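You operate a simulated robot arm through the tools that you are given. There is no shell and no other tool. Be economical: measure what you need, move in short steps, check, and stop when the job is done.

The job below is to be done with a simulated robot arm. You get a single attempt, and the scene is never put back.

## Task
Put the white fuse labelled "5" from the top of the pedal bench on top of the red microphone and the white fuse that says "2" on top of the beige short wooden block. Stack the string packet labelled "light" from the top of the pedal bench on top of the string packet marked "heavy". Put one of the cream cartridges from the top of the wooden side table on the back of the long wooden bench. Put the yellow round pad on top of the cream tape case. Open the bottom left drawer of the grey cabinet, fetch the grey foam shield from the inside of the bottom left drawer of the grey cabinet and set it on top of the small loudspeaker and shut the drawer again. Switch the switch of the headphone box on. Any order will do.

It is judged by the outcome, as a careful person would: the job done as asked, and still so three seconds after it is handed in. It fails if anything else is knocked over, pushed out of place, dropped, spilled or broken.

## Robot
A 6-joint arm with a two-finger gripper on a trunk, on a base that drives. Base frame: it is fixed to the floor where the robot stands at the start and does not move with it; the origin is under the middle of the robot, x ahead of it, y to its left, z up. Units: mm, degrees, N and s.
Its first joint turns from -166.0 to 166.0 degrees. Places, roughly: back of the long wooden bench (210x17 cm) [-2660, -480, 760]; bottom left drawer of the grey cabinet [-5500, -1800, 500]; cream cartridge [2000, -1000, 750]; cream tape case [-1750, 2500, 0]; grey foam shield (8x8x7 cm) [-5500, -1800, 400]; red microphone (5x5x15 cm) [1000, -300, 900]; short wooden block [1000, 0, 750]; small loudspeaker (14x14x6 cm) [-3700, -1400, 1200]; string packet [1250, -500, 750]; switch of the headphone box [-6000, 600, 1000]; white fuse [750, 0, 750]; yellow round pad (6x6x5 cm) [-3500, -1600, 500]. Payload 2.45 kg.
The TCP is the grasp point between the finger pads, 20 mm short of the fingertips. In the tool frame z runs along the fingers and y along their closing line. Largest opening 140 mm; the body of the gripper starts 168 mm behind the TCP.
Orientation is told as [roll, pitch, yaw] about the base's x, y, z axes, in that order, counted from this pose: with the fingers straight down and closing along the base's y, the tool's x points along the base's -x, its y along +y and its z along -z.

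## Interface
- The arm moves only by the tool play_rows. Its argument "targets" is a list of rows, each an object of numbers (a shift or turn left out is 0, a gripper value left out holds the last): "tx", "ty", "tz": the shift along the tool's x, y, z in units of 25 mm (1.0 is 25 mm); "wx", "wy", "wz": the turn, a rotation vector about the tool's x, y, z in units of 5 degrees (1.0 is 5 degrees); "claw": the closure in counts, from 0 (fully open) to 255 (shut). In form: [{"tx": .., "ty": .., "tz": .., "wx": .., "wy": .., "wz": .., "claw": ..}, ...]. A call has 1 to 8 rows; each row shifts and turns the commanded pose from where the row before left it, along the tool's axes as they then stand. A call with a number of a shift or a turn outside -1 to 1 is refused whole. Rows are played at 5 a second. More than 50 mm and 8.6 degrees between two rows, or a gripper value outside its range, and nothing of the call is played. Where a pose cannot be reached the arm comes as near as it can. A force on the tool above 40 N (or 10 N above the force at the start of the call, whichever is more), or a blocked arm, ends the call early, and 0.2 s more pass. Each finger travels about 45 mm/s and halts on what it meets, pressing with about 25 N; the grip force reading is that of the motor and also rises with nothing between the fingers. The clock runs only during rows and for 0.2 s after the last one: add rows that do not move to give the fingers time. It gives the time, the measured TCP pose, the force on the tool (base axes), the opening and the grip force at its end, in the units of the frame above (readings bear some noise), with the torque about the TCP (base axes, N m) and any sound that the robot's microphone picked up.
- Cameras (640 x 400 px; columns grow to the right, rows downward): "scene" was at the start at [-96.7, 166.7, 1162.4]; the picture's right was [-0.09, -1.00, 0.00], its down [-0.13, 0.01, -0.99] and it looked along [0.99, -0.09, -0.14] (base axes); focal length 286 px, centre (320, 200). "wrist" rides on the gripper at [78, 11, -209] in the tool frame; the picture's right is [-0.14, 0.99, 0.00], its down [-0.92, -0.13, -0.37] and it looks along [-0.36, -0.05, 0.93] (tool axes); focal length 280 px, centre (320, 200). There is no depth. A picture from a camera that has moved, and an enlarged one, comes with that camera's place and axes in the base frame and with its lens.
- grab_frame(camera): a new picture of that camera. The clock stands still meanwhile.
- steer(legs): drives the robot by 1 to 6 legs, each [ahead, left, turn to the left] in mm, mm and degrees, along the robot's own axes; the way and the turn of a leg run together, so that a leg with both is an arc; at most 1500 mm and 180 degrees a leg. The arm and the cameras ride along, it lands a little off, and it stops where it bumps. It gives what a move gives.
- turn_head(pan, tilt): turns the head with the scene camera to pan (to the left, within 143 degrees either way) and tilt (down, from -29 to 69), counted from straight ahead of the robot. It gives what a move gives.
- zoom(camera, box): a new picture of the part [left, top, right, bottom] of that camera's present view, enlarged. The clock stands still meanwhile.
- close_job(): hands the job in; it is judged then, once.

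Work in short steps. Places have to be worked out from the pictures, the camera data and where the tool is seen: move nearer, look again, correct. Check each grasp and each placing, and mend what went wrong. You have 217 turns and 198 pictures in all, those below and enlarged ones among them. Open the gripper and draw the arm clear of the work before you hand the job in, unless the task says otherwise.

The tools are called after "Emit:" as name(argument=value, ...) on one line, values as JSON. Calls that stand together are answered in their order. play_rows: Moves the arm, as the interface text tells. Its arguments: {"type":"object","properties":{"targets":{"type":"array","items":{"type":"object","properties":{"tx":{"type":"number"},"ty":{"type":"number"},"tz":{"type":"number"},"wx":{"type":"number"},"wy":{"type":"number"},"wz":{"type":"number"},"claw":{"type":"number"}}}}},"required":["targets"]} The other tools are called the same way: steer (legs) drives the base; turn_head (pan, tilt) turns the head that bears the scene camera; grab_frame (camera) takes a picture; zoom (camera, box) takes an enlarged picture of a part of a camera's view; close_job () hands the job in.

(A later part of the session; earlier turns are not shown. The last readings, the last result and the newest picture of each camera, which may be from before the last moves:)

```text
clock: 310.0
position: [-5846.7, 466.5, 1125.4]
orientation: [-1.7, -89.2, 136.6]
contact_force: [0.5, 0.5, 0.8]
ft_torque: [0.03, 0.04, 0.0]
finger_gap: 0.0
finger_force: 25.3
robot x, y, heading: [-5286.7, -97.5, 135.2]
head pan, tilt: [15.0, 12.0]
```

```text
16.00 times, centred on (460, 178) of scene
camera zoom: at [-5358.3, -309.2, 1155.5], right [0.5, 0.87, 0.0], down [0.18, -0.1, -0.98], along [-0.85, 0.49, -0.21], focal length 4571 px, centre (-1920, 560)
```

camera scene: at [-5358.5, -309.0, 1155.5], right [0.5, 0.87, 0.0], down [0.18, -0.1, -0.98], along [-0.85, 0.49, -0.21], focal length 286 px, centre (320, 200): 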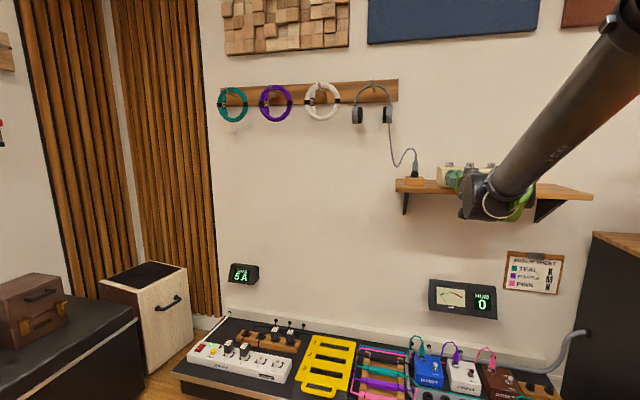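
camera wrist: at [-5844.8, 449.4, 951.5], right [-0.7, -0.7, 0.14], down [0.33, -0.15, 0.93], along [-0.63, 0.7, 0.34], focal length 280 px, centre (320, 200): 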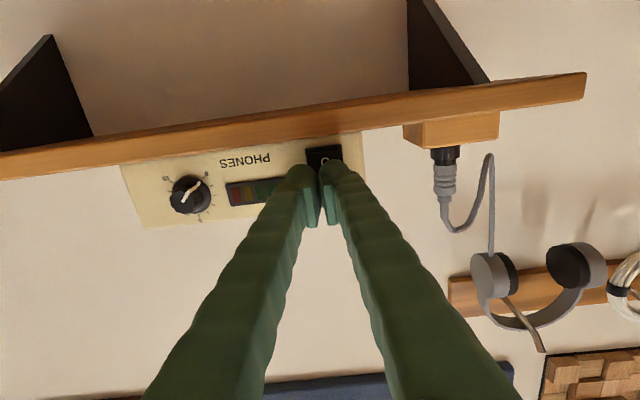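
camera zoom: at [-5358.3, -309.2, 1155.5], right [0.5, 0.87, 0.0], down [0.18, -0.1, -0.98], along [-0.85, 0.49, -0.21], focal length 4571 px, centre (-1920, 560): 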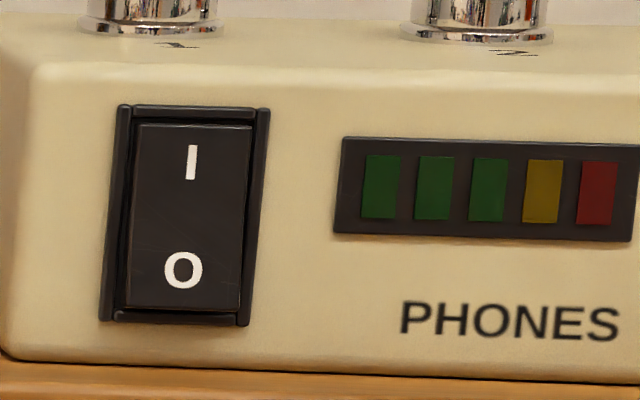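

The rocker's upper end now sits recessed and the lower end protrudes, i.e. it is on; the box has not moved. I return the tool to pointing down and drive to the grey cabinet.

Emit:
play_rows(targets=[{"tz": -0.4, "wy": 1}, {"tz": -0.3, "wy": 1}, {"tz": -0.3, "wy": 1}, {"tz": -0.3, "wy": 1}, {"tz": -0.3, "wy": 1}, {"tz": -0.2, "tx": 0.2, "wy": 1}, {"tz": -0.2, "tx": 0.2, "wy": 1}, {"tz": -0.2, "tx": 0.2, "wy": 1}])

Emit:
play_rows(targets=[{"tx": 0.2, "wy": 1}, {"tx": 0.2, "wy": 1}, {"tx": 0.2, "wy": 1}, {"tx": 0.2, "wy": 1}, {"wy": 1}, {"wy": 1}, {"wy": 1}, {"wy": 1}])

Emit:
play_rows(targets=[{"wy": 1}, {"wy": 0.84}])

Emit:
steer(legs=[[-1000, 0, 0], [0, 0, 90], [300, 0, 0]])

Emit:
turn_head(pan=-12, tilt=35)

Emit:
grab_frame(camera="scene")

```text
clock: 311.8
position: [-5804.1, 422.4, 1128.7]
orientation: [-0.2, -49.1, 135.1]
contact_force: [0.1, -0.5, 0.4]
ft_torque: [-0.02, 0.0, -0.01]
finger_gap: 0.0
finger_force: 25.0
robot x, y, heading: [-5289.6, -100.7, 135.0]
head pan, tilt: [15.0, 12.0]
```

```text
clock: 313.6
position: [-5793.9, 413.5, 1113.9]
orientation: [0.0, -9.1, 135.0]
contact_force: [0.8, 0.2, -0.3]
ft_torque: [0.0, 0.03, -0.01]
finger_gap: 0.0
finger_force: 24.7
robot x, y, heading: [-5293.4, -97.6, 135.0]
head pan, tilt: [15.0, 12.0]
```

```text
clock: 314.2
position: [-5794.5, 412.7, 1113.9]
orientation: [0.0, 0.1, 134.9]
contact_force: [0.7, -0.2, -0.8]
ft_torque: [0.01, 0.04, 0.0]
finger_gap: 0.2
finger_force: 25.3
robot x, y, heading: [-5290.1, -99.3, 134.9]
head pan, tilt: [15.0, 12.0]
```

```text
clock: 324.8
position: [-5305.1, -1524.3, 1113.9]
orientation: [-0.1, 0.0, -134.7]
contact_force: [-1.1, -0.2, -0.2]
ft_torque: [0.01, 0.02, 0.0]
finger_gap: 0.3
finger_force: 24.5
robot x, y, heading: [-4799.9, -1016.4, -134.9]
head pan, tilt: [15.0, 12.0]
```

```text
clock: 325.7
position: [-5305.3, -1525.5, 1114.4]
orientation: [0.0, -0.1, -134.8]
contact_force: [0.1, 0.1, 0.8]
ft_torque: [-0.02, 0.04, -0.03]
finger_gap: 0.0
finger_force: 25.3
robot x, y, heading: [-4792.5, -1019.4, -134.6]
head pan, tilt: [-12.0, 35.0]
```

```text
73 pictures are left
camera scene: at [-4611.2, -1053.1, 1118.7], right [-0.55, 0.84, 0.0], down [0.48, 0.31, -0.82], along [-0.69, -0.45, -0.57], focal length 286 px, centre (320, 200)
```

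scene: 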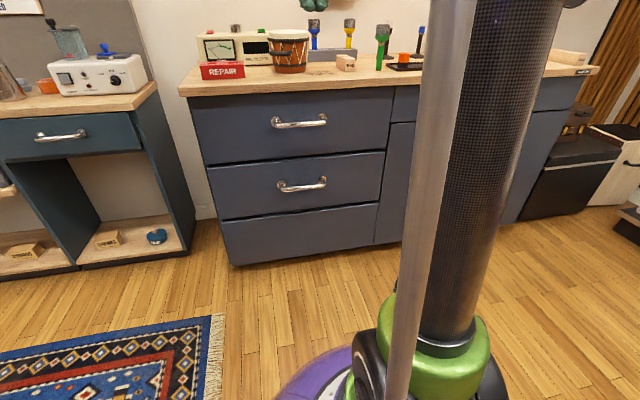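

Emit:
zoom(camera="scene", box=[200, 160, 400, 270])

```text
3.20 times, centred on (300, 215) of scene
camera zoom: at [-4611.2, -1053.1, 1118.7], right [-0.55, 0.84, 0.0], down [0.48, 0.31, -0.82], along [-0.69, -0.45, -0.57], focal length 914 px, centre (384, 152)
```

zoom: 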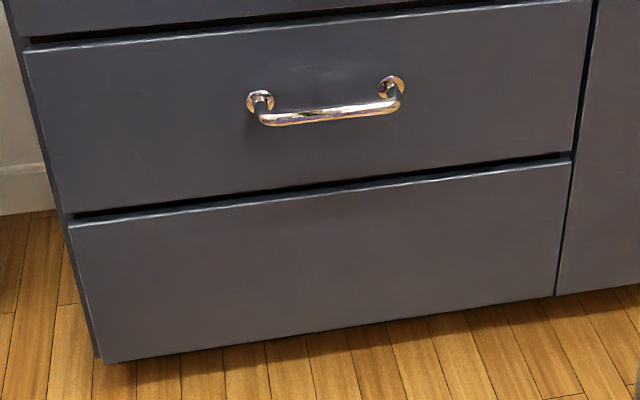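

The bottom drawer front (z≈40–327) has no handle and only a narrow gap, so it may be a push-to-open latch. I back off a bit and lower the closed fingers in front of it.

Emit:
steer(legs=[[-100, 0, 0]])

Emit:
play_rows(targets=[{"tx": -0.4, "tz": 1}, {"tx": -0.4, "tz": 1}, {"tx": -0.4, "tz": 1}, {"tx": -0.4, "tz": 1}, {"tx": -0.4, "tz": 1}, {"tx": -0.4, "tz": 1}, {"tx": -0.4, "tz": 1}, {"tx": -0.4, "tz": 1}])

Emit:
play_rows(targets=[{"tx": -0.4, "tz": 1}, {"tx": -0.4, "tz": 1}, {"tx": -0.4, "tz": 1}, {"tx": -0.4, "tz": 1}, {"tx": -0.4, "tz": 1}, {"tx": -0.4, "tz": 1}, {"tx": -0.4, "tz": 1}, {"tx": -0.4, "tz": 1}])

Emit:
play_rows(targets=[{"tz": 1}, {"tz": 1}, {"tz": 1}, {"tz": 1}, {"tz": 1}, {"tz": 1}, {"tz": 1}, {"tz": 1}])

Emit:
grab_frame(camera="wrist")

```text
clock: 326.9
position: [-5234.8, -1453.5, 1114.5]
orientation: [0.1, 0.1, -134.8]
contact_force: [-0.8, -0.1, -0.7]
ft_torque: [-0.02, -0.02, 0.02]
finger_gap: 0.0
finger_force: 25.4
robot x, y, heading: [-4723.6, -947.0, -135.2]
head pan, tilt: [-12.0, 35.0]
```

```text
clock: 328.7
position: [-5290.9, -1509.2, 914.6]
orientation: [0.0, 0.0, -134.8]
contact_force: [-0.7, 0.0, -0.5]
ft_torque: [-0.05, 0.01, -0.01]
finger_gap: 0.1
finger_force: 24.7
robot x, y, heading: [-4722.5, -947.5, -134.6]
head pan, tilt: [-12.0, 35.0]
```

```text
clock: 330.5
position: [-5347.9, -1566.1, 714.1]
orientation: [0.0, -0.1, -134.7]
contact_force: [0.3, -0.4, 0.4]
ft_torque: [-0.01, 0.02, 0.01]
finger_gap: 0.0
finger_force: 24.6
robot x, y, heading: [-4728.2, -946.9, -134.9]
head pan, tilt: [-12.0, 35.0]
```

```text
clock: 332.3
position: [-5349.0, -1566.1, 513.4]
orientation: [0.0, 0.0, -134.7]
contact_force: [0.2, 1.1, -0.4]
ft_torque: [0.01, 0.0, 0.0]
finger_gap: 0.1
finger_force: 24.5
robot x, y, heading: [-4724.5, -944.4, -134.7]
head pan, tilt: [-12.0, 35.0]
```

```text
71 pictures are left
camera wrist: at [-5286.4, -1518.7, 722.0], right [0.61, -0.8, 0.0], down [-0.74, -0.56, 0.37], along [-0.29, -0.22, -0.93], focal length 280 px, centre (320, 200)
```

wrist: 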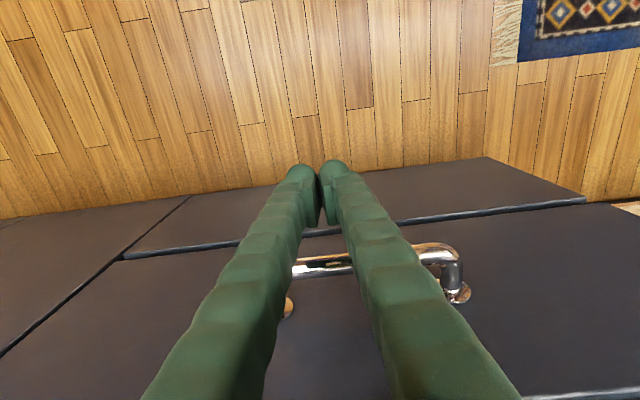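

The drawer front is at v≈-5025 and the gripper body would hit the upper drawer and handle, so I tilt the fingers 45° forward, then go lower.

Emit:
play_rows(targets=[{"wy": -1}, {"wy": -1}, {"wy": -1}, {"wy": -1}, {"wy": -1}, {"wy": -1}, {"wy": -1}, {"wy": -1}])

Emit:
play_rows(targets=[{"wy": -1}, {"tx": 0.7, "tz": 0.7}, {"tx": 0.7, "tz": 0.7}, {"tx": 0.7, "tz": 0.7}, {"tx": 0.7, "tz": 0.7}, {"tx": 0.7, "tz": 0.7}, {"tx": 0.7, "tz": 0.7}, {"tx": 0.7, "tz": 0.7}])

Emit:
play_rows(targets=[{"tx": 0.7, "tz": 0.7}, {"tx": 0.7, "tz": 0.7}, {"tx": 0.7, "tz": 0.7}, {"tx": 0.7, "tz": 0.7}])

Emit:
grab_frame(camera="wrist")

```text
clock: 334.1
position: [-5348.3, -1566.7, 514.6]
orientation: [-0.1, -40.2, -134.8]
contact_force: [0.2, 0.1, 0.4]
ft_torque: [-0.02, 0.01, 0.02]
finger_gap: 0.1
finger_force: 25.0
robot x, y, heading: [-4725.7, -942.6, -134.7]
head pan, tilt: [-12.0, 35.0]
```

```text
clock: 335.9
position: [-5374.3, -1593.4, 373.6]
orientation: [-0.1, -44.7, -134.7]
contact_force: [-0.2, 0.0, 0.0]
ft_torque: [0.02, 0.02, -0.01]
finger_gap: 0.0
finger_force: 25.4
out of reach, approached as far as the arm can: row 6, 7, 8
robot x, y, heading: [-4726.4, -945.9, -134.7]
head pan, tilt: [-12.0, 35.0]
```

```text
clock: 336.9
position: [-5409.3, -1625.4, 308.4]
orientation: [-0.1, -44.8, -134.8]
contact_force: [-0.3, 0.5, -0.1]
ft_torque: [0.02, 0.01, -0.02]
finger_gap: 0.0
finger_force: 25.0
out of reach, approached as far as the arm can: row 1, 2, 3, 4
robot x, y, heading: [-4723.7, -943.3, -135.0]
head pan, tilt: [-12.0, 35.0]
```

```text
70 pictures are left
camera wrist: at [-5258.1, -1489.7, 401.5], right [0.63, -0.77, 0.1], down [-0.37, -0.19, 0.91], along [-0.68, -0.61, -0.4], focal length 280 px, centre (320, 200)
```

wrist: 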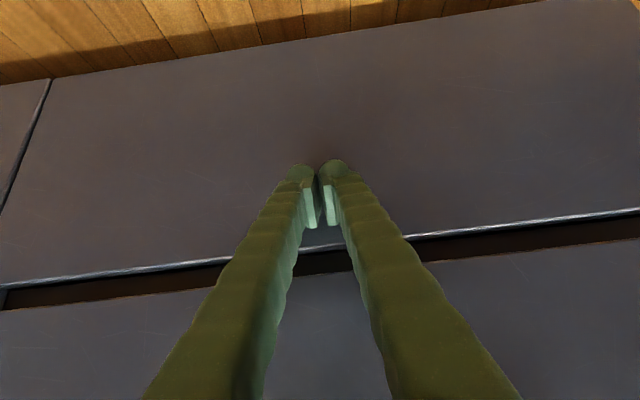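

The gap above the drawer is about 25 mm. First I test the push-to-open idea: press the drawer front gently.

Emit:
play_rows(targets=[{"tx": -0.3, "tz": 0.3}, {"tx": -0.3, "tz": 0.3}, {"tx": -0.3, "tz": 0.3}, {"tx": -0.3, "tz": 0.3}, {"tx": -0.3, "tz": 0.3}, {"tx": -0.3, "tz": 0.3}, {"tx": -0.3, "tz": 0.3}, {"tx": -0.3, "tz": 0.3}])

Emit:
grab_frame(camera="wrist")

```text
clock: 337.4
position: [-5416.7, -1632.9, 308.9]
orientation: [0.0, -44.7, -134.8]
contact_force: [5.5, 3.8, 4.0]
ft_torque: [-0.05, 0.06, 0.01]
finger_gap: 0.0
finger_force: 29.3
robot x, y, heading: [-4726.9, -941.0, -134.7]
head pan, tilt: [-12.0, 35.0]
stopped in row 2: the force on the tool passed its limit at 63 N (the readings are from after the stop); the commanded pose is now the measured one
```

```text
69 pictures are left
camera wrist: at [-5266.1, -1497.6, 401.5], right [0.63, -0.77, 0.1], down [-0.37, -0.19, 0.91], along [-0.68, -0.61, -0.4], focal length 280 px, centre (320, 200)
```

wrist: 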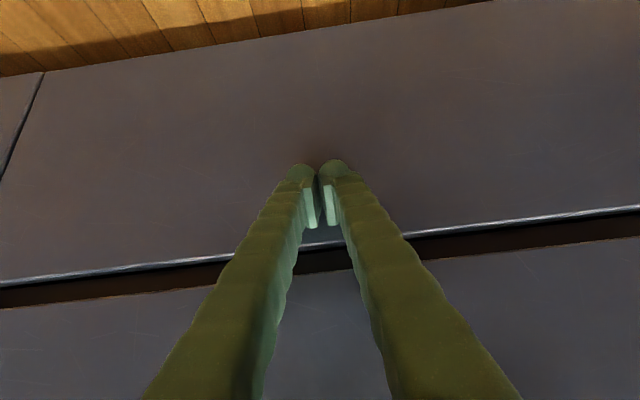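

Pressed with up to 63 N. I back off to see whether it pops open.

Emit:
play_rows(targets=[{"tx": 0.4, "tz": -0.4}, {"tx": 0.5, "tz": -0.5}, {"tx": 0.5, "tz": -0.5}, {"tx": 0.5, "tz": -0.5}, {}])

Emit:
grab_frame(camera="wrist")

```text
clock: 338.6
position: [-5393.4, -1612.7, 334.0]
orientation: [-0.1, -44.4, -134.9]
contact_force: [0.1, -0.1, -0.3]
ft_torque: [0.01, 0.01, 0.01]
finger_gap: 0.2
finger_force: 29.5
out of reach, approached as far as the arm can: row 2, 3, 4
robot x, y, heading: [-4724.3, -944.9, -134.8]
head pan, tilt: [-12.0, 35.0]
```

```text
68 pictures are left
camera wrist: at [-5245.2, -1476.2, 427.6], right [0.63, -0.77, 0.1], down [-0.37, -0.19, 0.91], along [-0.68, -0.61, -0.41], focal length 280 px, centre (320, 200)
```

wrist: 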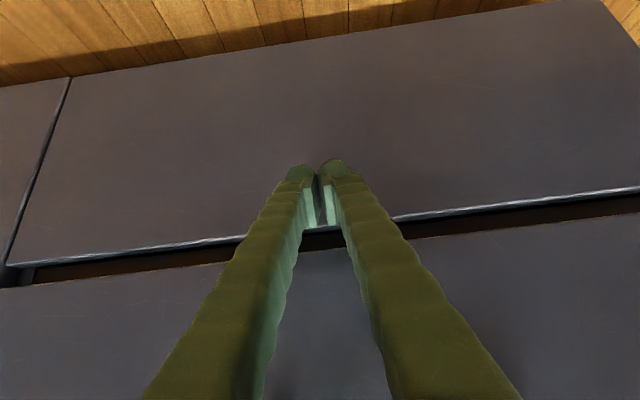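

It is not a push latch; the gap is a finger-pull. I plan to roll the gripper 90° with fingers wide open and nearly level. The upper finger (14 mm) can then enter the gap, press on the top edge of the drawer front and drag it. First I rise and back off.

Emit:
play_rows(targets=[{"tx": -0.7, "tz": -0.7}, {"tx": -0.7, "tz": -0.7}, {"tx": -0.7, "tz": -0.7}, {"tx": -0.7, "tz": -0.7}, {"tx": -0.7, "tz": -0.7}, {"tx": -0.7, "tz": -0.7}, {"tx": -0.7, "tz": -0.7}, {"tx": -0.7, "tz": -0.7}])

Emit:
steer(legs=[[-200, 0, 0]])

Emit:
play_rows(targets=[{"wy": -1, "tz": 0.5}, {"wy": -1, "tz": 0.5}, {"wy": -1, "tz": 0.5}, {"wy": -1, "tz": 0.5}, {"wy": -1, "tz": 0.5}, {"wy": -1, "tz": 0.5}, {"claw": 0}])

Emit:
play_rows(targets=[{"wz": 1}, {"wz": 1}, {"wz": 1}, {"wz": 1}, {"wz": 1}, {"wz": 1}, {"wz": 1}, {"wz": 1}])

Emit:
grab_frame(camera="scene")

```text
clock: 340.1
position: [-5390.0, -1606.9, 484.7]
orientation: [0.0, -43.6, -134.7]
contact_force: [10.9, 11.5, -13.6]
ft_torque: [-0.05, 0.1, -0.02]
finger_gap: 6.1
finger_force: 29.3
robot x, y, heading: [-4722.8, -944.6, -134.9]
head pan, tilt: [-12.0, 35.0]
stopped in row 7: the force on the tool passed its limit at 140 N (the readings are from after the stop); the commanded pose is now the measured one
```

```text
clock: 341.8
position: [-5249.9, -1466.9, 484.3]
orientation: [-0.1, -43.8, -134.8]
contact_force: [0.8, -0.8, -1.4]
ft_torque: [-0.01, 0.01, 0.0]
finger_gap: 0.0
finger_force: 29.4
robot x, y, heading: [-4587.7, -802.9, -134.9]
head pan, tilt: [-12.0, 35.0]
```

```text
clock: 343.4
position: [-5313.5, -1529.7, 465.9]
orientation: [-0.2, -73.7, -134.7]
contact_force: [0.0, -0.4, 0.6]
ft_torque: [0.01, 0.03, 0.04]
finger_gap: 33.7
finger_force: 0.1
out of reach, approached as far as the arm can: row 5, 6
robot x, y, heading: [-4584.1, -800.9, -134.8]
head pan, tilt: [-12.0, 35.0]
```

```text
clock: 345.1
position: [-5314.0, -1529.9, 464.8]
orientation: [65.8, -47.3, 153.4]
contact_force: [-0.1, 0.8, -0.2]
ft_torque: [-0.01, -0.03, -0.02]
finger_gap: 139.8
finger_force: 0.0
robot x, y, heading: [-4585.2, -802.5, -134.9]
head pan, tilt: [-12.0, 35.0]
```

```text
67 pictures are left
camera scene: at [-4399.2, -839.7, 1118.7], right [-0.55, 0.84, 0.0], down [0.48, 0.31, -0.82], along [-0.69, -0.45, -0.57], focal length 286 px, centre (320, 200)
```

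scene: 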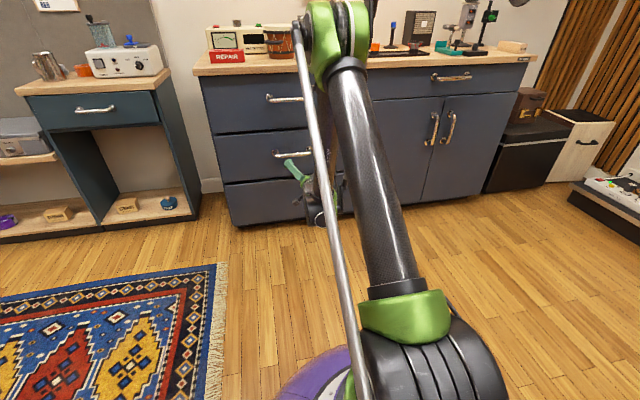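

The earlier rise caught the drawer handle (140 N), but everything still looks shut. I finish the roll to 90° and look through the wrist camera.

Emit:
play_rows(targets=[{"wz": 1}, {"wz": 1}, {"wz": 1}, {"wz": 1}, {"wz": 1}, {"wz": 1}, {"wz": 1}, {"wz": 1}])

Emit:
play_rows(targets=[{"wz": 1}, {"wz": 1}, {}])

Emit:
grab_frame(camera="wrist")

```text
clock: 346.9
position: [-5314.3, -1530.8, 464.8]
orientation: [73.7, -9.6, 138.1]
contact_force: [-0.2, 0.0, 0.7]
ft_torque: [0.01, -0.01, 0.01]
finger_gap: 139.9
finger_force: 0.1
robot x, y, heading: [-4583.9, -798.2, -134.8]
head pan, tilt: [-12.0, 35.0]
```

```text
clock: 347.8
position: [-5313.9, -1531.1, 465.2]
orientation: [73.8, 0.0, 135.2]
contact_force: [0.9, 0.0, -0.8]
ft_torque: [0.02, -0.01, -0.04]
finger_gap: 140.0
finger_force: 0.0
robot x, y, heading: [-4583.3, -804.1, -134.6]
head pan, tilt: [-12.0, 35.0]
```

```text
66 pictures are left
camera wrist: at [-5119.9, -1445.5, 533.2], right [-0.29, -0.1, 0.95], down [-0.38, 0.93, -0.02], along [-0.88, -0.37, -0.31], focal length 280 px, centre (320, 200)
```

wrist: 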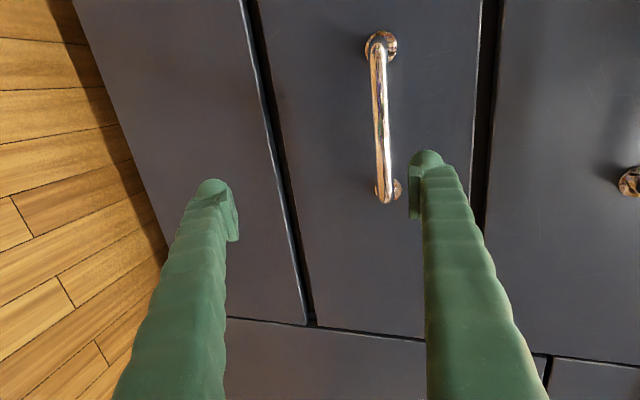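

The view is good (picture right is up). I zoom on the gap.

Emit:
zoom(camera="wrist", box=[210, 120, 370, 220])

```text
4.00 times, centred on (290, 170) of wrist
camera zoom: at [-5119.9, -1445.5, 533.2], right [-0.29, -0.1, 0.95], down [-0.38, 0.93, -0.02], along [-0.88, -0.37, -0.31], focal length 1122 px, centre (440, 320)
```

zoom: 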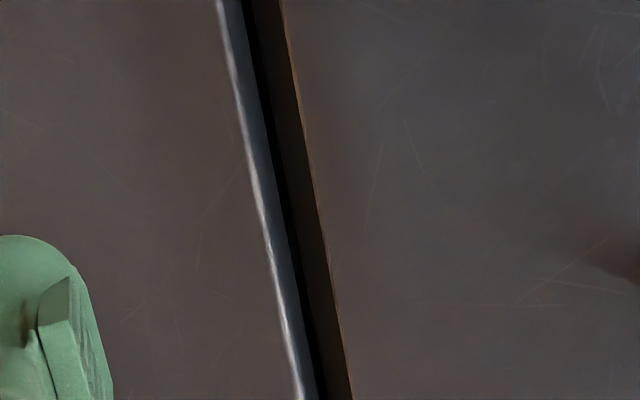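

Gap is z≈340–364. I level the tool a bit more (θ≈79°), back the base 60 mm for arm clearance, and bring the upper finger in front of the gap.

Emit:
steer(legs=[[-60, 0, 0]])

Emit:
play_rows(targets=[{"wx": -1}, {"tz": 0.94}, {"tz": 0.94}, {"tz": 0.94}, {"tz": 0.94}, {"tz": 0.94}, {"tz": 0.94}])

Emit:
play_rows(targets=[{"ty": -0.94}, {"ty": -0.94}, {"ty": -0.94}, {"ty": -0.94}, {"ty": -0.94}, {"ty": -0.94}, {}])

Emit:
grab_frame(camera="wrist")

```text
clock: 348.7
position: [-5270.0, -1487.4, 465.0]
orientation: [73.8, 0.0, 135.2]
contact_force: [-0.3, -1.2, -0.3]
ft_torque: [-0.02, -0.03, -0.01]
finger_gap: 139.6
finger_force: 0.1
robot x, y, heading: [-4541.6, -760.4, -134.7]
head pan, tilt: [-12.0, 35.0]
```

```text
clock: 350.3
position: [-5381.1, -1598.0, 448.1]
orientation: [78.8, 0.0, 135.2]
contact_force: [0.8, 0.2, 0.2]
ft_torque: [-0.03, -0.02, -0.02]
finger_gap: 139.9
finger_force: 0.0
out of reach, approached as far as the arm can: row 1
robot x, y, heading: [-4536.6, -759.7, -134.8]
head pan, tilt: [-12.0, 35.0]
```

```text
clock: 350.7
position: [-5378.2, -1593.4, 435.2]
orientation: [79.3, 0.0, 135.1]
contact_force: [10.7, 9.4, 12.1]
ft_torque: [-1.04, 0.84, 0.13]
finger_gap: 140.5
finger_force: 0.3
robot x, y, heading: [-4543.2, -758.3, -134.6]
head pan, tilt: [-12.0, 35.0]
stopped in row 1: the force on the tool passed its limit at 60 N (the readings are from after the stop); the commanded pose is now the measured one
```

```text
64 pictures are left
camera wrist: at [-5179.7, -1505.0, 484.9], right [-0.23, -0.03, 0.97], down [-0.38, 0.92, -0.06], along [-0.9, -0.38, -0.22], focal length 280 px, centre (320, 200)
```

wrist: 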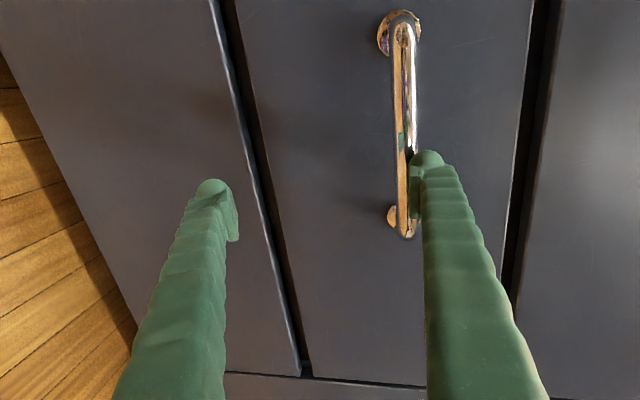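

The upper finger rests on the middle drawer's handle. I lift off, shift 95 mm to the right past the handle, then lower.

Emit:
play_rows(targets=[{"ty": 0.5, "tz": -0.3}, {"tx": -0.95}, {"tx": -0.95}, {"tx": -0.95}, {"tx": -0.95}, {}])

Emit:
play_rows(targets=[{"ty": -0.9}, {"ty": -0.9}, {"ty": -0.9}, {"ty": -0.9}, {"ty": -0.9}, {"ty": -0.9}, {}])

Emit:
grab_frame(camera="wrist")

```text
clock: 352.1
position: [-5442.4, -1524.8, 447.1]
orientation: [79.1, 0.1, 135.3]
contact_force: [1.0, 0.4, 0.3]
ft_torque: [0.02, 0.02, -0.01]
finger_gap: 140.1
finger_force: 0.1
robot x, y, heading: [-4540.1, -758.8, -134.7]
head pan, tilt: [-12.0, 35.0]
```

```text
clock: 353.7
position: [-5425.3, -1505.8, 314.2]
orientation: [79.1, 0.1, 135.1]
contact_force: [-0.3, 0.3, 0.4]
ft_torque: [0.01, -0.05, 0.01]
finger_gap: 140.2
finger_force: 0.0
robot x, y, heading: [-4544.0, -757.5, -134.6]
head pan, tilt: [-12.0, 35.0]
```

```text
63 pictures are left
camera wrist: at [-5226.3, -1417.2, 364.0], right [-0.23, -0.04, 0.97], down [-0.38, 0.92, -0.06], along [-0.9, -0.38, -0.22], focal length 280 px, centre (320, 200)
```

wrist: 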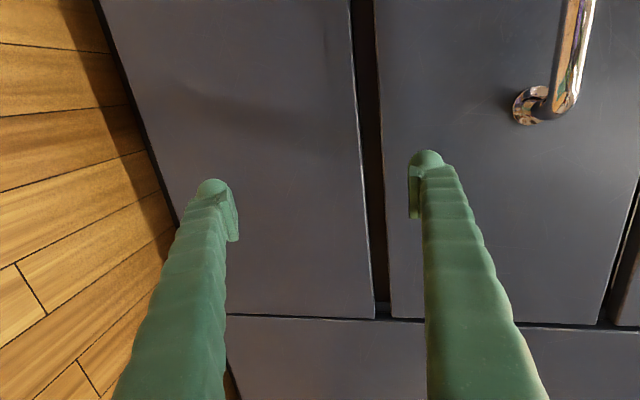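

The gap measures z≈339–364 at the front plane. I bring the upper fingertip just in front of it.

Emit:
play_rows(targets=[{"tz": 0.86, "ty": -0.25}, {"tz": 0.86, "ty": -0.25}, {"tz": 0.86, "ty": -0.25}, {}])

Emit:
zoom(camera="wrist", box=[300, 100, 500, 225])

```text
clock: 354.7
position: [-5466.6, -1547.7, 284.6]
orientation: [79.2, 0.0, 135.2]
contact_force: [-0.3, 0.4, -0.6]
ft_torque: [-0.02, 0.0, -0.04]
finger_gap: 139.9
finger_force: 0.1
robot x, y, heading: [-4545.4, -763.5, -134.7]
head pan, tilt: [-12.0, 35.0]
```

```text
3.20 times, centred on (400, 162) of wrist
camera zoom: at [-5268.5, -1459.4, 333.8], right [-0.23, -0.04, 0.97], down [-0.38, 0.92, -0.06], along [-0.9, -0.38, -0.22], focal length 897 px, centre (64, 320)
```

zoom: 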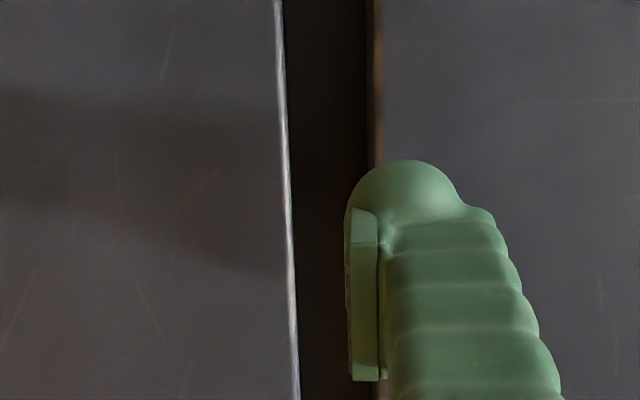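

I advance slowly to test whether the finger enters.

Emit:
play_rows(targets=[{"tz": 0.3}, {"tz": 0.3}, {"tz": 0.3}, {"tz": 0.3}, {}])

Emit:
zoom(camera="wrist", box=[300, 100, 500, 225])

```text
clock: 355.8
position: [-5487.3, -1568.9, 277.7]
orientation: [79.3, 0.1, 135.2]
contact_force: [0.0, 1.2, -3.0]
ft_torque: [-0.01, -0.1, 0.01]
finger_gap: 137.7
finger_force: 0.1
robot x, y, heading: [-4542.4, -758.6, -134.9]
head pan, tilt: [-12.0, 35.0]
stopped in row 5: the force on the tool passed its limit at 87 N (the readings are from after the stop); the commanded pose is now the measured one
```

```text
3.20 times, centred on (400, 162) of wrist
camera zoom: at [-5288.2, -1478.8, 327.3], right [-0.23, -0.04, 0.97], down [-0.38, 0.92, -0.06], along [-0.9, -0.38, -0.23], focal length 897 px, centre (64, 320)
```

zoom: 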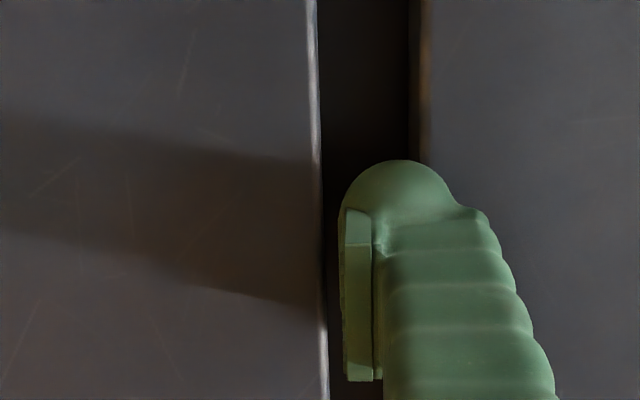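

The finger has entered about 16 mm. I close the gripper so that the upper finger presses down on the drawer front's top edge.

Emit:
play_rows(targets=[{"claw": 255}, {}, {}, {}, {}, {}, {}, {}])

Emit:
grab_frame(camera="wrist")

```text
clock: 356.5
position: [-5487.1, -1568.6, 286.1]
orientation: [79.7, 0.1, 135.0]
contact_force: [8.8, 5.0, 48.6]
ft_torque: [-1.12, 1.11, -0.17]
finger_gap: 112.4
finger_force: 25.0
robot x, y, heading: [-4538.6, -758.6, -134.8]
head pan, tilt: [-12.0, 35.0]
stopped in row 3: the force on the tool passed its limit at 44 N (the readings are from after the stop); the commanded pose is now the measured one
```

```text
60 pictures are left
camera wrist: at [-5287.9, -1479.5, 333.8], right [-0.22, -0.03, 0.97], down [-0.38, 0.92, -0.06], along [-0.9, -0.38, -0.22], focal length 280 px, centre (320, 200)
```

wrist: 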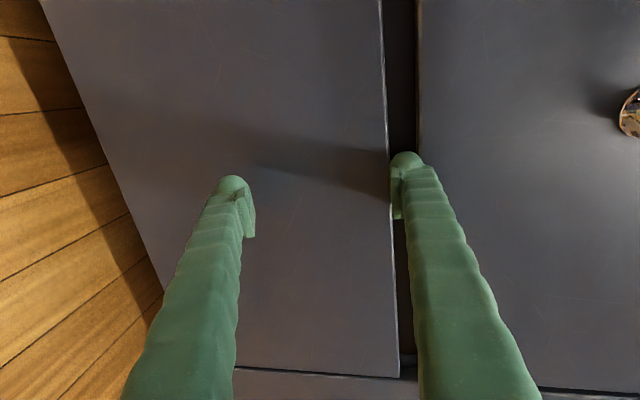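

The finger presses the edge with about 48 N. Now I drag horizontally backward.

Emit:
play_rows(targets=[{"tz": -0.39, "ty": -0.075}, {"tz": -0.39, "ty": -0.075}, {"tz": -0.39, "ty": -0.075}, {"tz": -0.39, "ty": -0.075}, {"tz": -0.39, "ty": -0.075}, {"tz": -0.39, "ty": -0.075}])

Emit:
grab_frame(camera="wrist")

```text
clock: 357.9
position: [-5445.2, -1526.0, 279.2]
orientation: [79.3, 0.0, 135.1]
contact_force: [-0.3, -0.4, -1.3]
ft_torque: [-0.01, -0.02, -0.02]
finger_gap: 0.0
finger_force: 25.5
robot x, y, heading: [-4542.2, -760.7, -134.8]
head pan, tilt: [-12.0, 35.0]
```

```text
59 pictures are left
camera wrist: at [-5246.4, -1437.1, 328.8], right [-0.23, -0.03, 0.97], down [-0.38, 0.92, -0.06], along [-0.9, -0.38, -0.22], focal length 280 px, centre (320, 200)
```

wrist: 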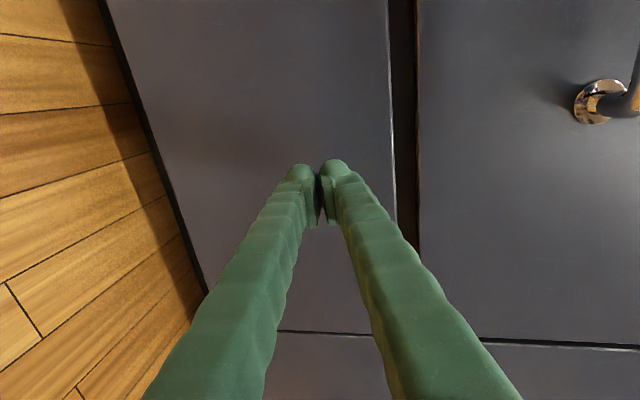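

It slipped: the gripper motor's 25 N was not enough. Better: with the gripper fully open the finger sits on its rigid stop, so I can press down with the arm itself and drag with the base. I reopen and re-align slightly lower.

Emit:
play_rows(targets=[{"claw": 0}, {}, {}, {}, {}, {}, {}, {}])

Emit:
play_rows(targets=[{"tz": 0.7, "ty": 0.13}, {"tz": 0.7, "ty": 0.13}, {}])

Emit:
play_rows(targets=[{"tz": 0.25}, {"tz": 0.25}, {"tz": 0.25}, {"tz": 0.25}, {"tz": 0.1}])

Emit:
zoom(camera="wrist", box=[300, 100, 500, 225])

```text
clock: 359.7
position: [-5445.0, -1525.8, 280.2]
orientation: [79.3, 0.1, 135.1]
contact_force: [-0.8, 0.3, -0.1]
ft_torque: [0.02, -0.01, -0.02]
finger_gap: 140.2
finger_force: 0.0
robot x, y, heading: [-4539.7, -759.9, -134.8]
head pan, tilt: [-12.0, 35.0]
```

```text
clock: 360.5
position: [-5469.1, -1551.4, 278.6]
orientation: [79.3, 0.1, 135.0]
contact_force: [0.8, -0.2, 0.2]
ft_torque: [0.02, -0.01, -0.02]
finger_gap: 139.9
finger_force: 0.0
robot x, y, heading: [-4541.0, -759.9, -134.9]
head pan, tilt: [-12.0, 35.0]
```

```text
clock: 361.7
position: [-5488.8, -1571.4, 274.1]
orientation: [79.2, 0.0, 135.1]
contact_force: [0.8, -0.1, 0.3]
ft_torque: [-0.01, 0.0, 0.03]
finger_gap: 139.9
finger_force: 0.1
robot x, y, heading: [-4539.9, -761.1, -134.7]
head pan, tilt: [-12.0, 35.0]
```

```text
3.20 times, centred on (400, 162) of wrist
camera zoom: at [-5290.1, -1481.3, 323.3], right [-0.23, -0.03, 0.97], down [-0.38, 0.92, -0.06], along [-0.9, -0.38, -0.22], focal length 897 px, centre (64, 320)
```

zoom: 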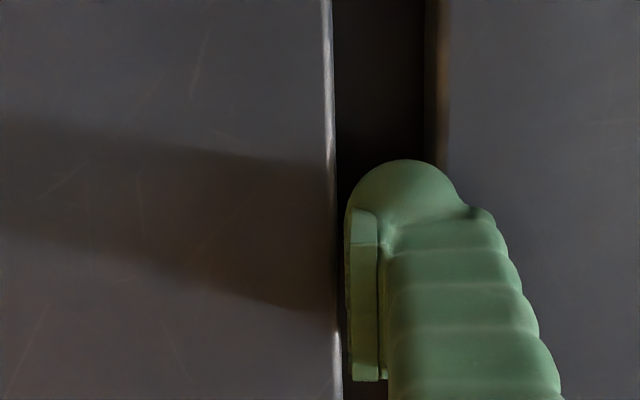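

No contact this time at 17 mm depth, so it can go deeper. I continue carefully.

Emit:
play_rows(targets=[{"tz": 0.12}, {"tz": 0.12}, {"tz": 0.12}, {}])

Emit:
play_rows(targets=[{"ty": -0.1}, {"ty": -0.1}, {"ty": -0.1}, {"ty": -0.1}])

```text
clock: 362.3
position: [-5490.9, -1571.7, 273.7]
orientation: [79.3, 0.0, 134.9]
contact_force: [9.6, 9.1, 2.7]
ft_torque: [-0.86, 0.88, 0.22]
finger_gap: 140.1
finger_force: 0.3
robot x, y, heading: [-4540.6, -761.9, -135.1]
head pan, tilt: [-12.0, 35.0]
stopped in row 2: the force on the tool passed its limit at 49 N (the readings are from after the stop); the commanded pose is now the measured one
```

```text
clock: 363.0
position: [-5489.6, -1572.5, 272.8]
orientation: [79.6, 0.0, 134.9]
contact_force: [7.7, 6.9, 20.8]
ft_torque: [-0.71, 0.9, -0.04]
finger_gap: 140.3
finger_force: 0.0
robot x, y, heading: [-4541.7, -759.4, -134.9]
head pan, tilt: [-12.0, 35.0]
stopped in row 3: the force on the tool passed its limit at 44 N (the readings are from after the stop); the commanded pose is now the measured one
```

The tip reaches something behind the drawer front, so the grip is on its top edge. I build up downward force in small steps.

Emit:
play_rows(targets=[{"tz": -0.08}, {"ty": -0.03}, {}])

Emit:
play_rows(targets=[{"ty": -0.02}, {}])

```text
clock: 363.8
position: [-5489.6, -1570.5, 273.4]
orientation: [79.7, 0.0, 135.0]
contact_force: [-10.9, -11.4, 33.2]
ft_torque: [0.06, -0.59, -0.2]
finger_gap: 140.1
finger_force: 0.0
robot x, y, heading: [-4538.8, -758.3, -134.8]
head pan, tilt: [-12.0, 35.0]
```

```text
clock: 364.4
position: [-5489.4, -1571.0, 272.6]
orientation: [79.6, 0.0, 135.1]
contact_force: [-11.3, -12.8, 41.1]
ft_torque: [0.07, -0.63, -0.18]
finger_gap: 140.4
finger_force: 0.9
robot x, y, heading: [-4541.8, -757.6, -134.8]
head pan, tilt: [-12.0, 35.0]
```

Normal force is 41 N with 17 N of drag already held by friction. I add a little more and drive the base slowly backward.

Emit:
play_rows(targets=[{"ty": -0.02}, {}])

Emit:
steer(legs=[[-30, 0, 0]])

Emit:
grab_frame(camera="wrist")

```text
clock: 365.0
position: [-5489.8, -1569.9, 272.5]
orientation: [79.6, 0.0, 135.0]
contact_force: [-12.6, -14.5, 47.6]
ft_torque: [0.0, -0.62, -0.21]
finger_gap: 140.3
finger_force: 0.1
robot x, y, heading: [-4541.7, -758.8, -134.5]
head pan, tilt: [-12.0, 35.0]
```

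```text
clock: 365.8
position: [-5472.8, -1555.0, 266.9]
orientation: [79.5, 0.0, 135.1]
contact_force: [-0.6, 0.4, -0.4]
ft_torque: [0.0, 0.02, -0.01]
finger_gap: 140.2
finger_force: 0.1
robot x, y, heading: [-4523.2, -739.8, -135.1]
head pan, tilt: [-12.0, 35.0]
stopped in leg 1: the robot was blocked; the commanded pose is now the measured one
```

```text
57 pictures are left
camera wrist: at [-5274.4, -1465.5, 316.1], right [-0.23, -0.03, 0.97], down [-0.38, 0.92, -0.06], along [-0.9, -0.38, -0.22], focal length 280 px, centre (320, 200)
```

wrist: 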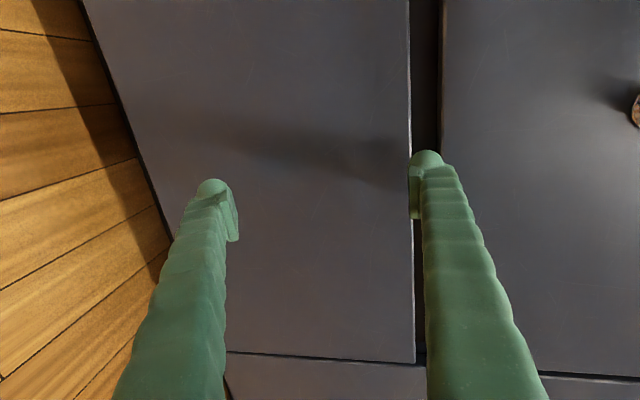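

It slipped again. My earlier push test stopped on the first impact, so the latch idea wasn't truly tested. I close the fingers, go a bit lower and push slowly, watching force versus travel.

Emit:
play_rows(targets=[{"tz": -0.6}, {"ty": -0.8, "claw": 255}, {"ty": -0.8}, {}, {}, {}, {}, {}])

Emit:
play_rows(targets=[{"tz": 0.4}, {"tz": 0.4}, {"tz": 0.2}, {"tz": 0.1}, {"tz": 0.1}, {"tz": 0.1}, {"tz": 0.1}, {"tz": 0.1}])

Emit:
play_rows(targets=[{"tz": 0.06}, {"tz": 0.06}, {"tz": 0.06}, {"tz": 0.06}, {"tz": 0.06}, {"tz": 0.06}, {"tz": 0.06}, {"tz": 0.06}])

```text
clock: 367.6
position: [-5450.6, -1534.2, 250.8]
orientation: [79.1, -0.1, 135.0]
contact_force: [0.0, 0.3, -0.7]
ft_torque: [0.0, 0.01, -0.03]
finger_gap: 0.0
finger_force: 2.9
out of reach, approached as far as the arm can: row 2, 3
robot x, y, heading: [-4526.5, -740.4, -135.0]
head pan, tilt: [-12.0, 35.0]
```

```text
clock: 369.4
position: [-5466.4, -1552.1, 263.6]
orientation: [79.0, 0.0, 134.9]
contact_force: [0.5, -0.1, 0.0]
ft_torque: [0.02, 0.04, 0.01]
finger_gap: 0.0
finger_force: 25.2
out of reach, approached as far as the arm can: row 1, 2, 4, 6, 8
robot x, y, heading: [-4526.5, -742.1, -134.7]
head pan, tilt: [-12.0, 35.0]
```

```text
clock: 371.2
position: [-5472.1, -1556.8, 267.4]
orientation: [79.0, 0.0, 135.0]
contact_force: [0.7, 0.2, -1.1]
ft_torque: [0.0, 0.0, 0.02]
finger_gap: 0.0
finger_force: 25.2
out of reach, approached as far as the arm can: row 4, 8
robot x, y, heading: [-4526.9, -743.5, -135.1]
head pan, tilt: [-12.0, 35.0]
```

The arm is at its outer limit here, so I push with the base instead.

Emit:
steer(legs=[[15, 0, 0]])

Emit:
steer(legs=[[10, 0, 0]])

Emit:
steer(legs=[[10, 0, 0]])

Emit:
steer(legs=[[10, 0, 0]])

```text
clock: 372.0
position: [-5483.0, -1567.4, 266.3]
orientation: [79.1, 0.1, 135.1]
contact_force: [-0.5, -0.4, -0.6]
ft_torque: [0.03, -0.02, -0.02]
finger_gap: 0.0
finger_force: 25.2
robot x, y, heading: [-4535.6, -755.4, -134.7]
head pan, tilt: [-12.0, 35.0]
```

```text
clock: 372.8
position: [-5485.4, -1569.5, 266.7]
orientation: [79.2, 0.0, 135.1]
contact_force: [3.3, 1.8, 2.1]
ft_torque: [-0.04, 0.08, -0.01]
finger_gap: 0.1
finger_force: 24.8
robot x, y, heading: [-4539.7, -759.0, -134.7]
head pan, tilt: [-12.0, 35.0]
stopped in leg 1: the force on the tool passed its limit at 63 N (the readings are from after the stop); the commanded pose is now the measured one
```

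```text
clock: 373.5
position: [-5484.8, -1568.9, 267.9]
orientation: [79.1, -0.1, 135.1]
contact_force: [3.3, 2.8, 3.5]
ft_torque: [-0.04, 0.04, 0.02]
finger_gap: 0.0
finger_force: 24.7
robot x, y, heading: [-4542.4, -754.7, -135.0]
head pan, tilt: [-12.0, 35.0]
stopped in leg 1: the force on the tool passed its limit at 73 N (the readings are from after the stop); the commanded pose is now the measured one
```

```text
clock: 374.2
position: [-5484.5, -1570.0, 266.1]
orientation: [79.2, 0.0, 135.0]
contact_force: [2.3, 2.0, 3.0]
ft_torque: [-0.09, 0.03, 0.02]
finger_gap: 0.2
finger_force: 25.4
robot x, y, heading: [-4539.6, -760.6, -134.9]
head pan, tilt: [-12.0, 35.0]
stopped in leg 1: the force on the tool passed its limit at 72 N (the readings are from after the stop); the commanded pose is now the measured one
```

The lower panel is rigid, and the given heights (drawer about z=500, shield about z=400) fit the panel with the handle just above. So the handle-less panel is a false front, and the "bottom left drawer" is the lower one with a handle (bar near z≈499, u≈-2644). I retreat and go up to that handle.

Emit:
play_rows(targets=[{"tz": -0.8}, {"tz": -0.6, "ty": 0.9}, {"tz": -0.6, "ty": 0.95}, {"tz": -0.6, "ty": 0.95}, {"tz": -0.6, "ty": 0.95}, {"tz": -0.6, "ty": 0.95}, {"tz": -0.6, "ty": 0.95}, {"tz": -0.6, "ty": 0.95}])

Emit:
play_rows(targets=[{"tz": -0.6, "ty": 0.9, "claw": 130}, {"tx": 1, "ty": 0.8}, {"tx": 1}, {"tx": 1}, {"tx": 1}, {"tx": 1}, {}])

Emit:
grab_frame(camera="wrist")

```text
clock: 376.0
position: [-5419.9, -1505.5, 452.3]
orientation: [79.0, 0.0, 135.1]
contact_force: [-0.1, 0.7, 0.9]
ft_torque: [0.03, 0.0, -0.01]
finger_gap: 0.3
finger_force: 24.9
robot x, y, heading: [-4544.1, -758.0, -134.9]
head pan, tilt: [-12.0, 35.0]
```

```text
clock: 377.6
position: [-5327.9, -1589.8, 496.6]
orientation: [79.0, -0.1, 135.0]
contact_force: [0.7, 0.1, -0.7]
ft_torque: [-0.06, 0.01, -0.01]
finger_gap: 68.4
finger_force: 0.1
robot x, y, heading: [-4542.0, -760.9, -134.8]
head pan, tilt: [-12.0, 35.0]
```

```text
56 pictures are left
camera wrist: at [-5129.2, -1500.8, 545.8], right [-0.23, -0.04, 0.97], down [-0.38, 0.92, -0.05], along [-0.9, -0.38, -0.22], focal length 280 px, centre (320, 200)
```

wrist: 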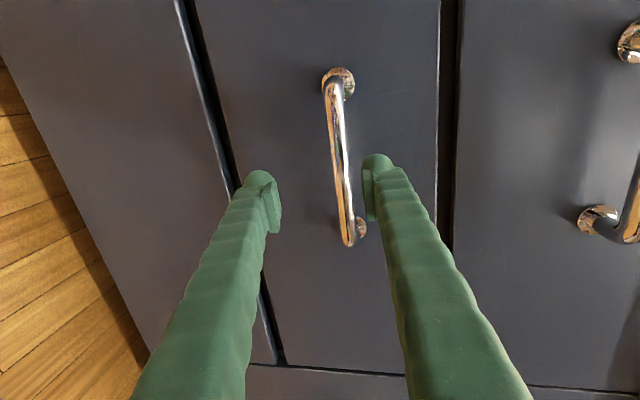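

The handle bar lies between the open fingers, 22 mm above centre. I move in and close on it.

Emit:
play_rows(targets=[{"ty": 0.87}, {"tz": 0.65}, {"tz": 0.65}, {"tz": 0.65}, {"tz": 0.7}, {}])

Emit:
play_rows(targets=[{"claw": 255}, {}, {}, {}, {}])

Emit:
grab_frame(camera="wrist")

```text
clock: 379.0
position: [-5376.3, -1637.3, 505.4]
orientation: [79.1, -0.1, 135.0]
contact_force: [0.1, -0.7, 0.1]
ft_torque: [-0.01, -0.02, 0.0]
finger_gap: 68.8
finger_force: 0.1
robot x, y, heading: [-4541.0, -761.9, -135.0]
head pan, tilt: [-12.0, 35.0]
```

```text
clock: 380.2
position: [-5375.7, -1637.2, 504.4]
orientation: [79.2, -0.1, 135.0]
contact_force: [-0.6, -0.4, 2.3]
ft_torque: [-0.05, -0.05, 0.04]
finger_gap: 16.3
finger_force: 41.8
robot x, y, heading: [-4544.5, -758.5, -134.7]
head pan, tilt: [-12.0, 35.0]
```

```text
55 pictures are left
camera wrist: at [-5177.6, -1549.2, 554.9], right [-0.23, -0.04, 0.97], down [-0.38, 0.92, -0.05], along [-0.9, -0.38, -0.22], focal length 280 px, centre (320, 200)
```

wrist: 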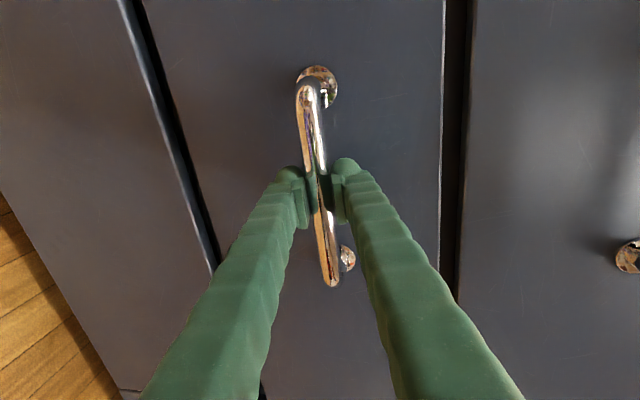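

The handle is gripped (16.3 mm). I pull by driving the base backward.

Emit:
steer(legs=[[-100, 0, 0]])

Emit:
steer(legs=[[-180, 0, 0]])

Emit:
grab_frame(camera="scene")

```text
clock: 381.1
position: [-5359.7, -1621.8, 506.3]
orientation: [79.2, 0.0, 135.0]
contact_force: [1.5, -0.9, -0.6]
ft_torque: [-0.1, -0.16, -0.01]
finger_gap: 16.3
finger_force: 42.3
robot x, y, heading: [-4529.5, -744.1, -135.2]
head pan, tilt: [-12.0, 35.0]
stopped in leg 1: the robot was blocked; the commanded pose is now the measured one
```

```text
clock: 382.6
position: [-5231.1, -1493.6, 504.8]
orientation: [79.2, -0.1, 135.0]
contact_force: [-6.1, 4.6, -2.3]
ft_torque: [-0.02, -0.05, 0.02]
finger_gap: 16.7
finger_force: 42.1
robot x, y, heading: [-4397.0, -612.8, -134.9]
head pan, tilt: [-12.0, 35.0]
```

```text
54 pictures are left
camera scene: at [-4212.7, -652.0, 1118.7], right [-0.55, 0.84, 0.0], down [0.48, 0.31, -0.82], along [-0.69, -0.45, -0.57], focal length 286 px, centre (320, 200)
```

scene: 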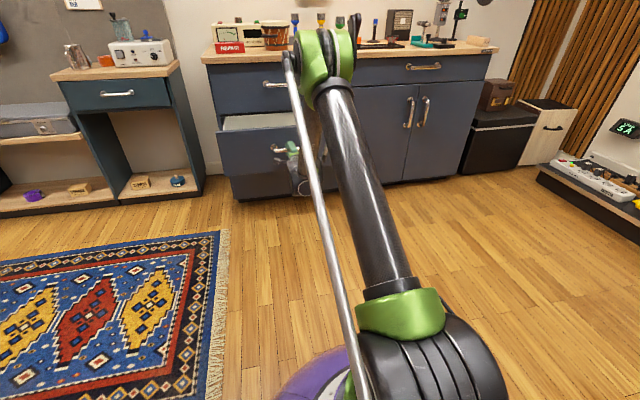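

It is the right drawer: open by about 200 mm. I pull 80 mm more, release the handle and look inside.

Emit:
steer(legs=[[-80, 0, 0]])

Emit:
play_rows(targets=[{"claw": 130}, {}, {}, {}, {"tz": -0.8}, {"tz": -0.8}, {"tz": -0.8}, {"tz": -0.8}])

Emit:
play_rows(targets=[{"ty": 1}, {"ty": 1}, {"ty": 1}, {"ty": 1}, {"ty": 1}, {"ty": 1}, {"ty": 1}, {"ty": 1}])

Emit:
zoom(camera="scene", box=[190, 80, 350, 210])

Emit:
grab_frame(camera="wrist")

```text
clock: 383.6
position: [-5175.2, -1436.2, 505.9]
orientation: [79.2, -0.1, 135.0]
contact_force: [3.3, -4.1, -2.5]
ft_torque: [-0.24, -0.26, -0.02]
finger_gap: 16.3
finger_force: 42.1
robot x, y, heading: [-4341.8, -560.1, -135.0]
head pan, tilt: [-12.0, 35.0]
```

```text
clock: 385.4
position: [-5118.1, -1379.5, 520.1]
orientation: [79.1, 0.0, 135.0]
contact_force: [-0.2, -0.4, 0.4]
ft_torque: [0.02, 0.02, -0.03]
finger_gap: 68.7
finger_force: 0.0
robot x, y, heading: [-4337.4, -558.2, -134.6]
head pan, tilt: [-12.0, 35.0]
```

```text
clock: 387.2
position: [-5146.9, -1406.6, 717.1]
orientation: [79.2, -0.1, 135.0]
contact_force: [-0.8, -1.0, 0.3]
ft_torque: [0.02, 0.01, 0.01]
finger_gap: 68.8
finger_force: 0.0
robot x, y, heading: [-4343.9, -557.5, -135.0]
head pan, tilt: [-12.0, 35.0]
```

```text
3.08 times, centred on (270, 145) of scene
camera zoom: at [-4155.9, -595.2, 1118.7], right [-0.55, 0.84, 0.0], down [0.48, 0.31, -0.82], along [-0.69, -0.45, -0.57], focal length 879 px, centre (474, 369)
```

zoom: 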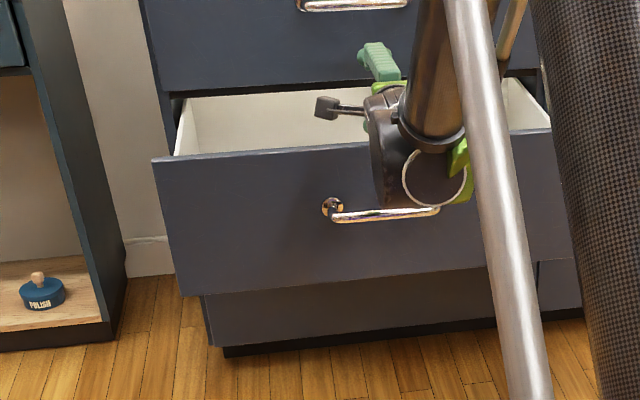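

```text
52 pictures are left
camera wrist: at [-4947.7, -1318.7, 766.0], right [-0.23, -0.04, 0.97], down [-0.38, 0.92, -0.05], along [-0.9, -0.38, -0.22], focal length 280 px, centre (320, 200)
```

wrist: 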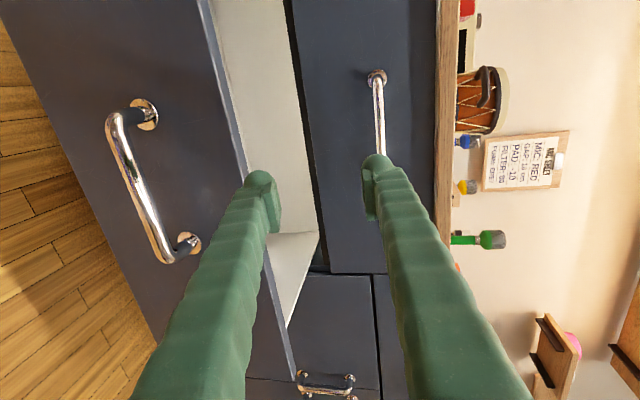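

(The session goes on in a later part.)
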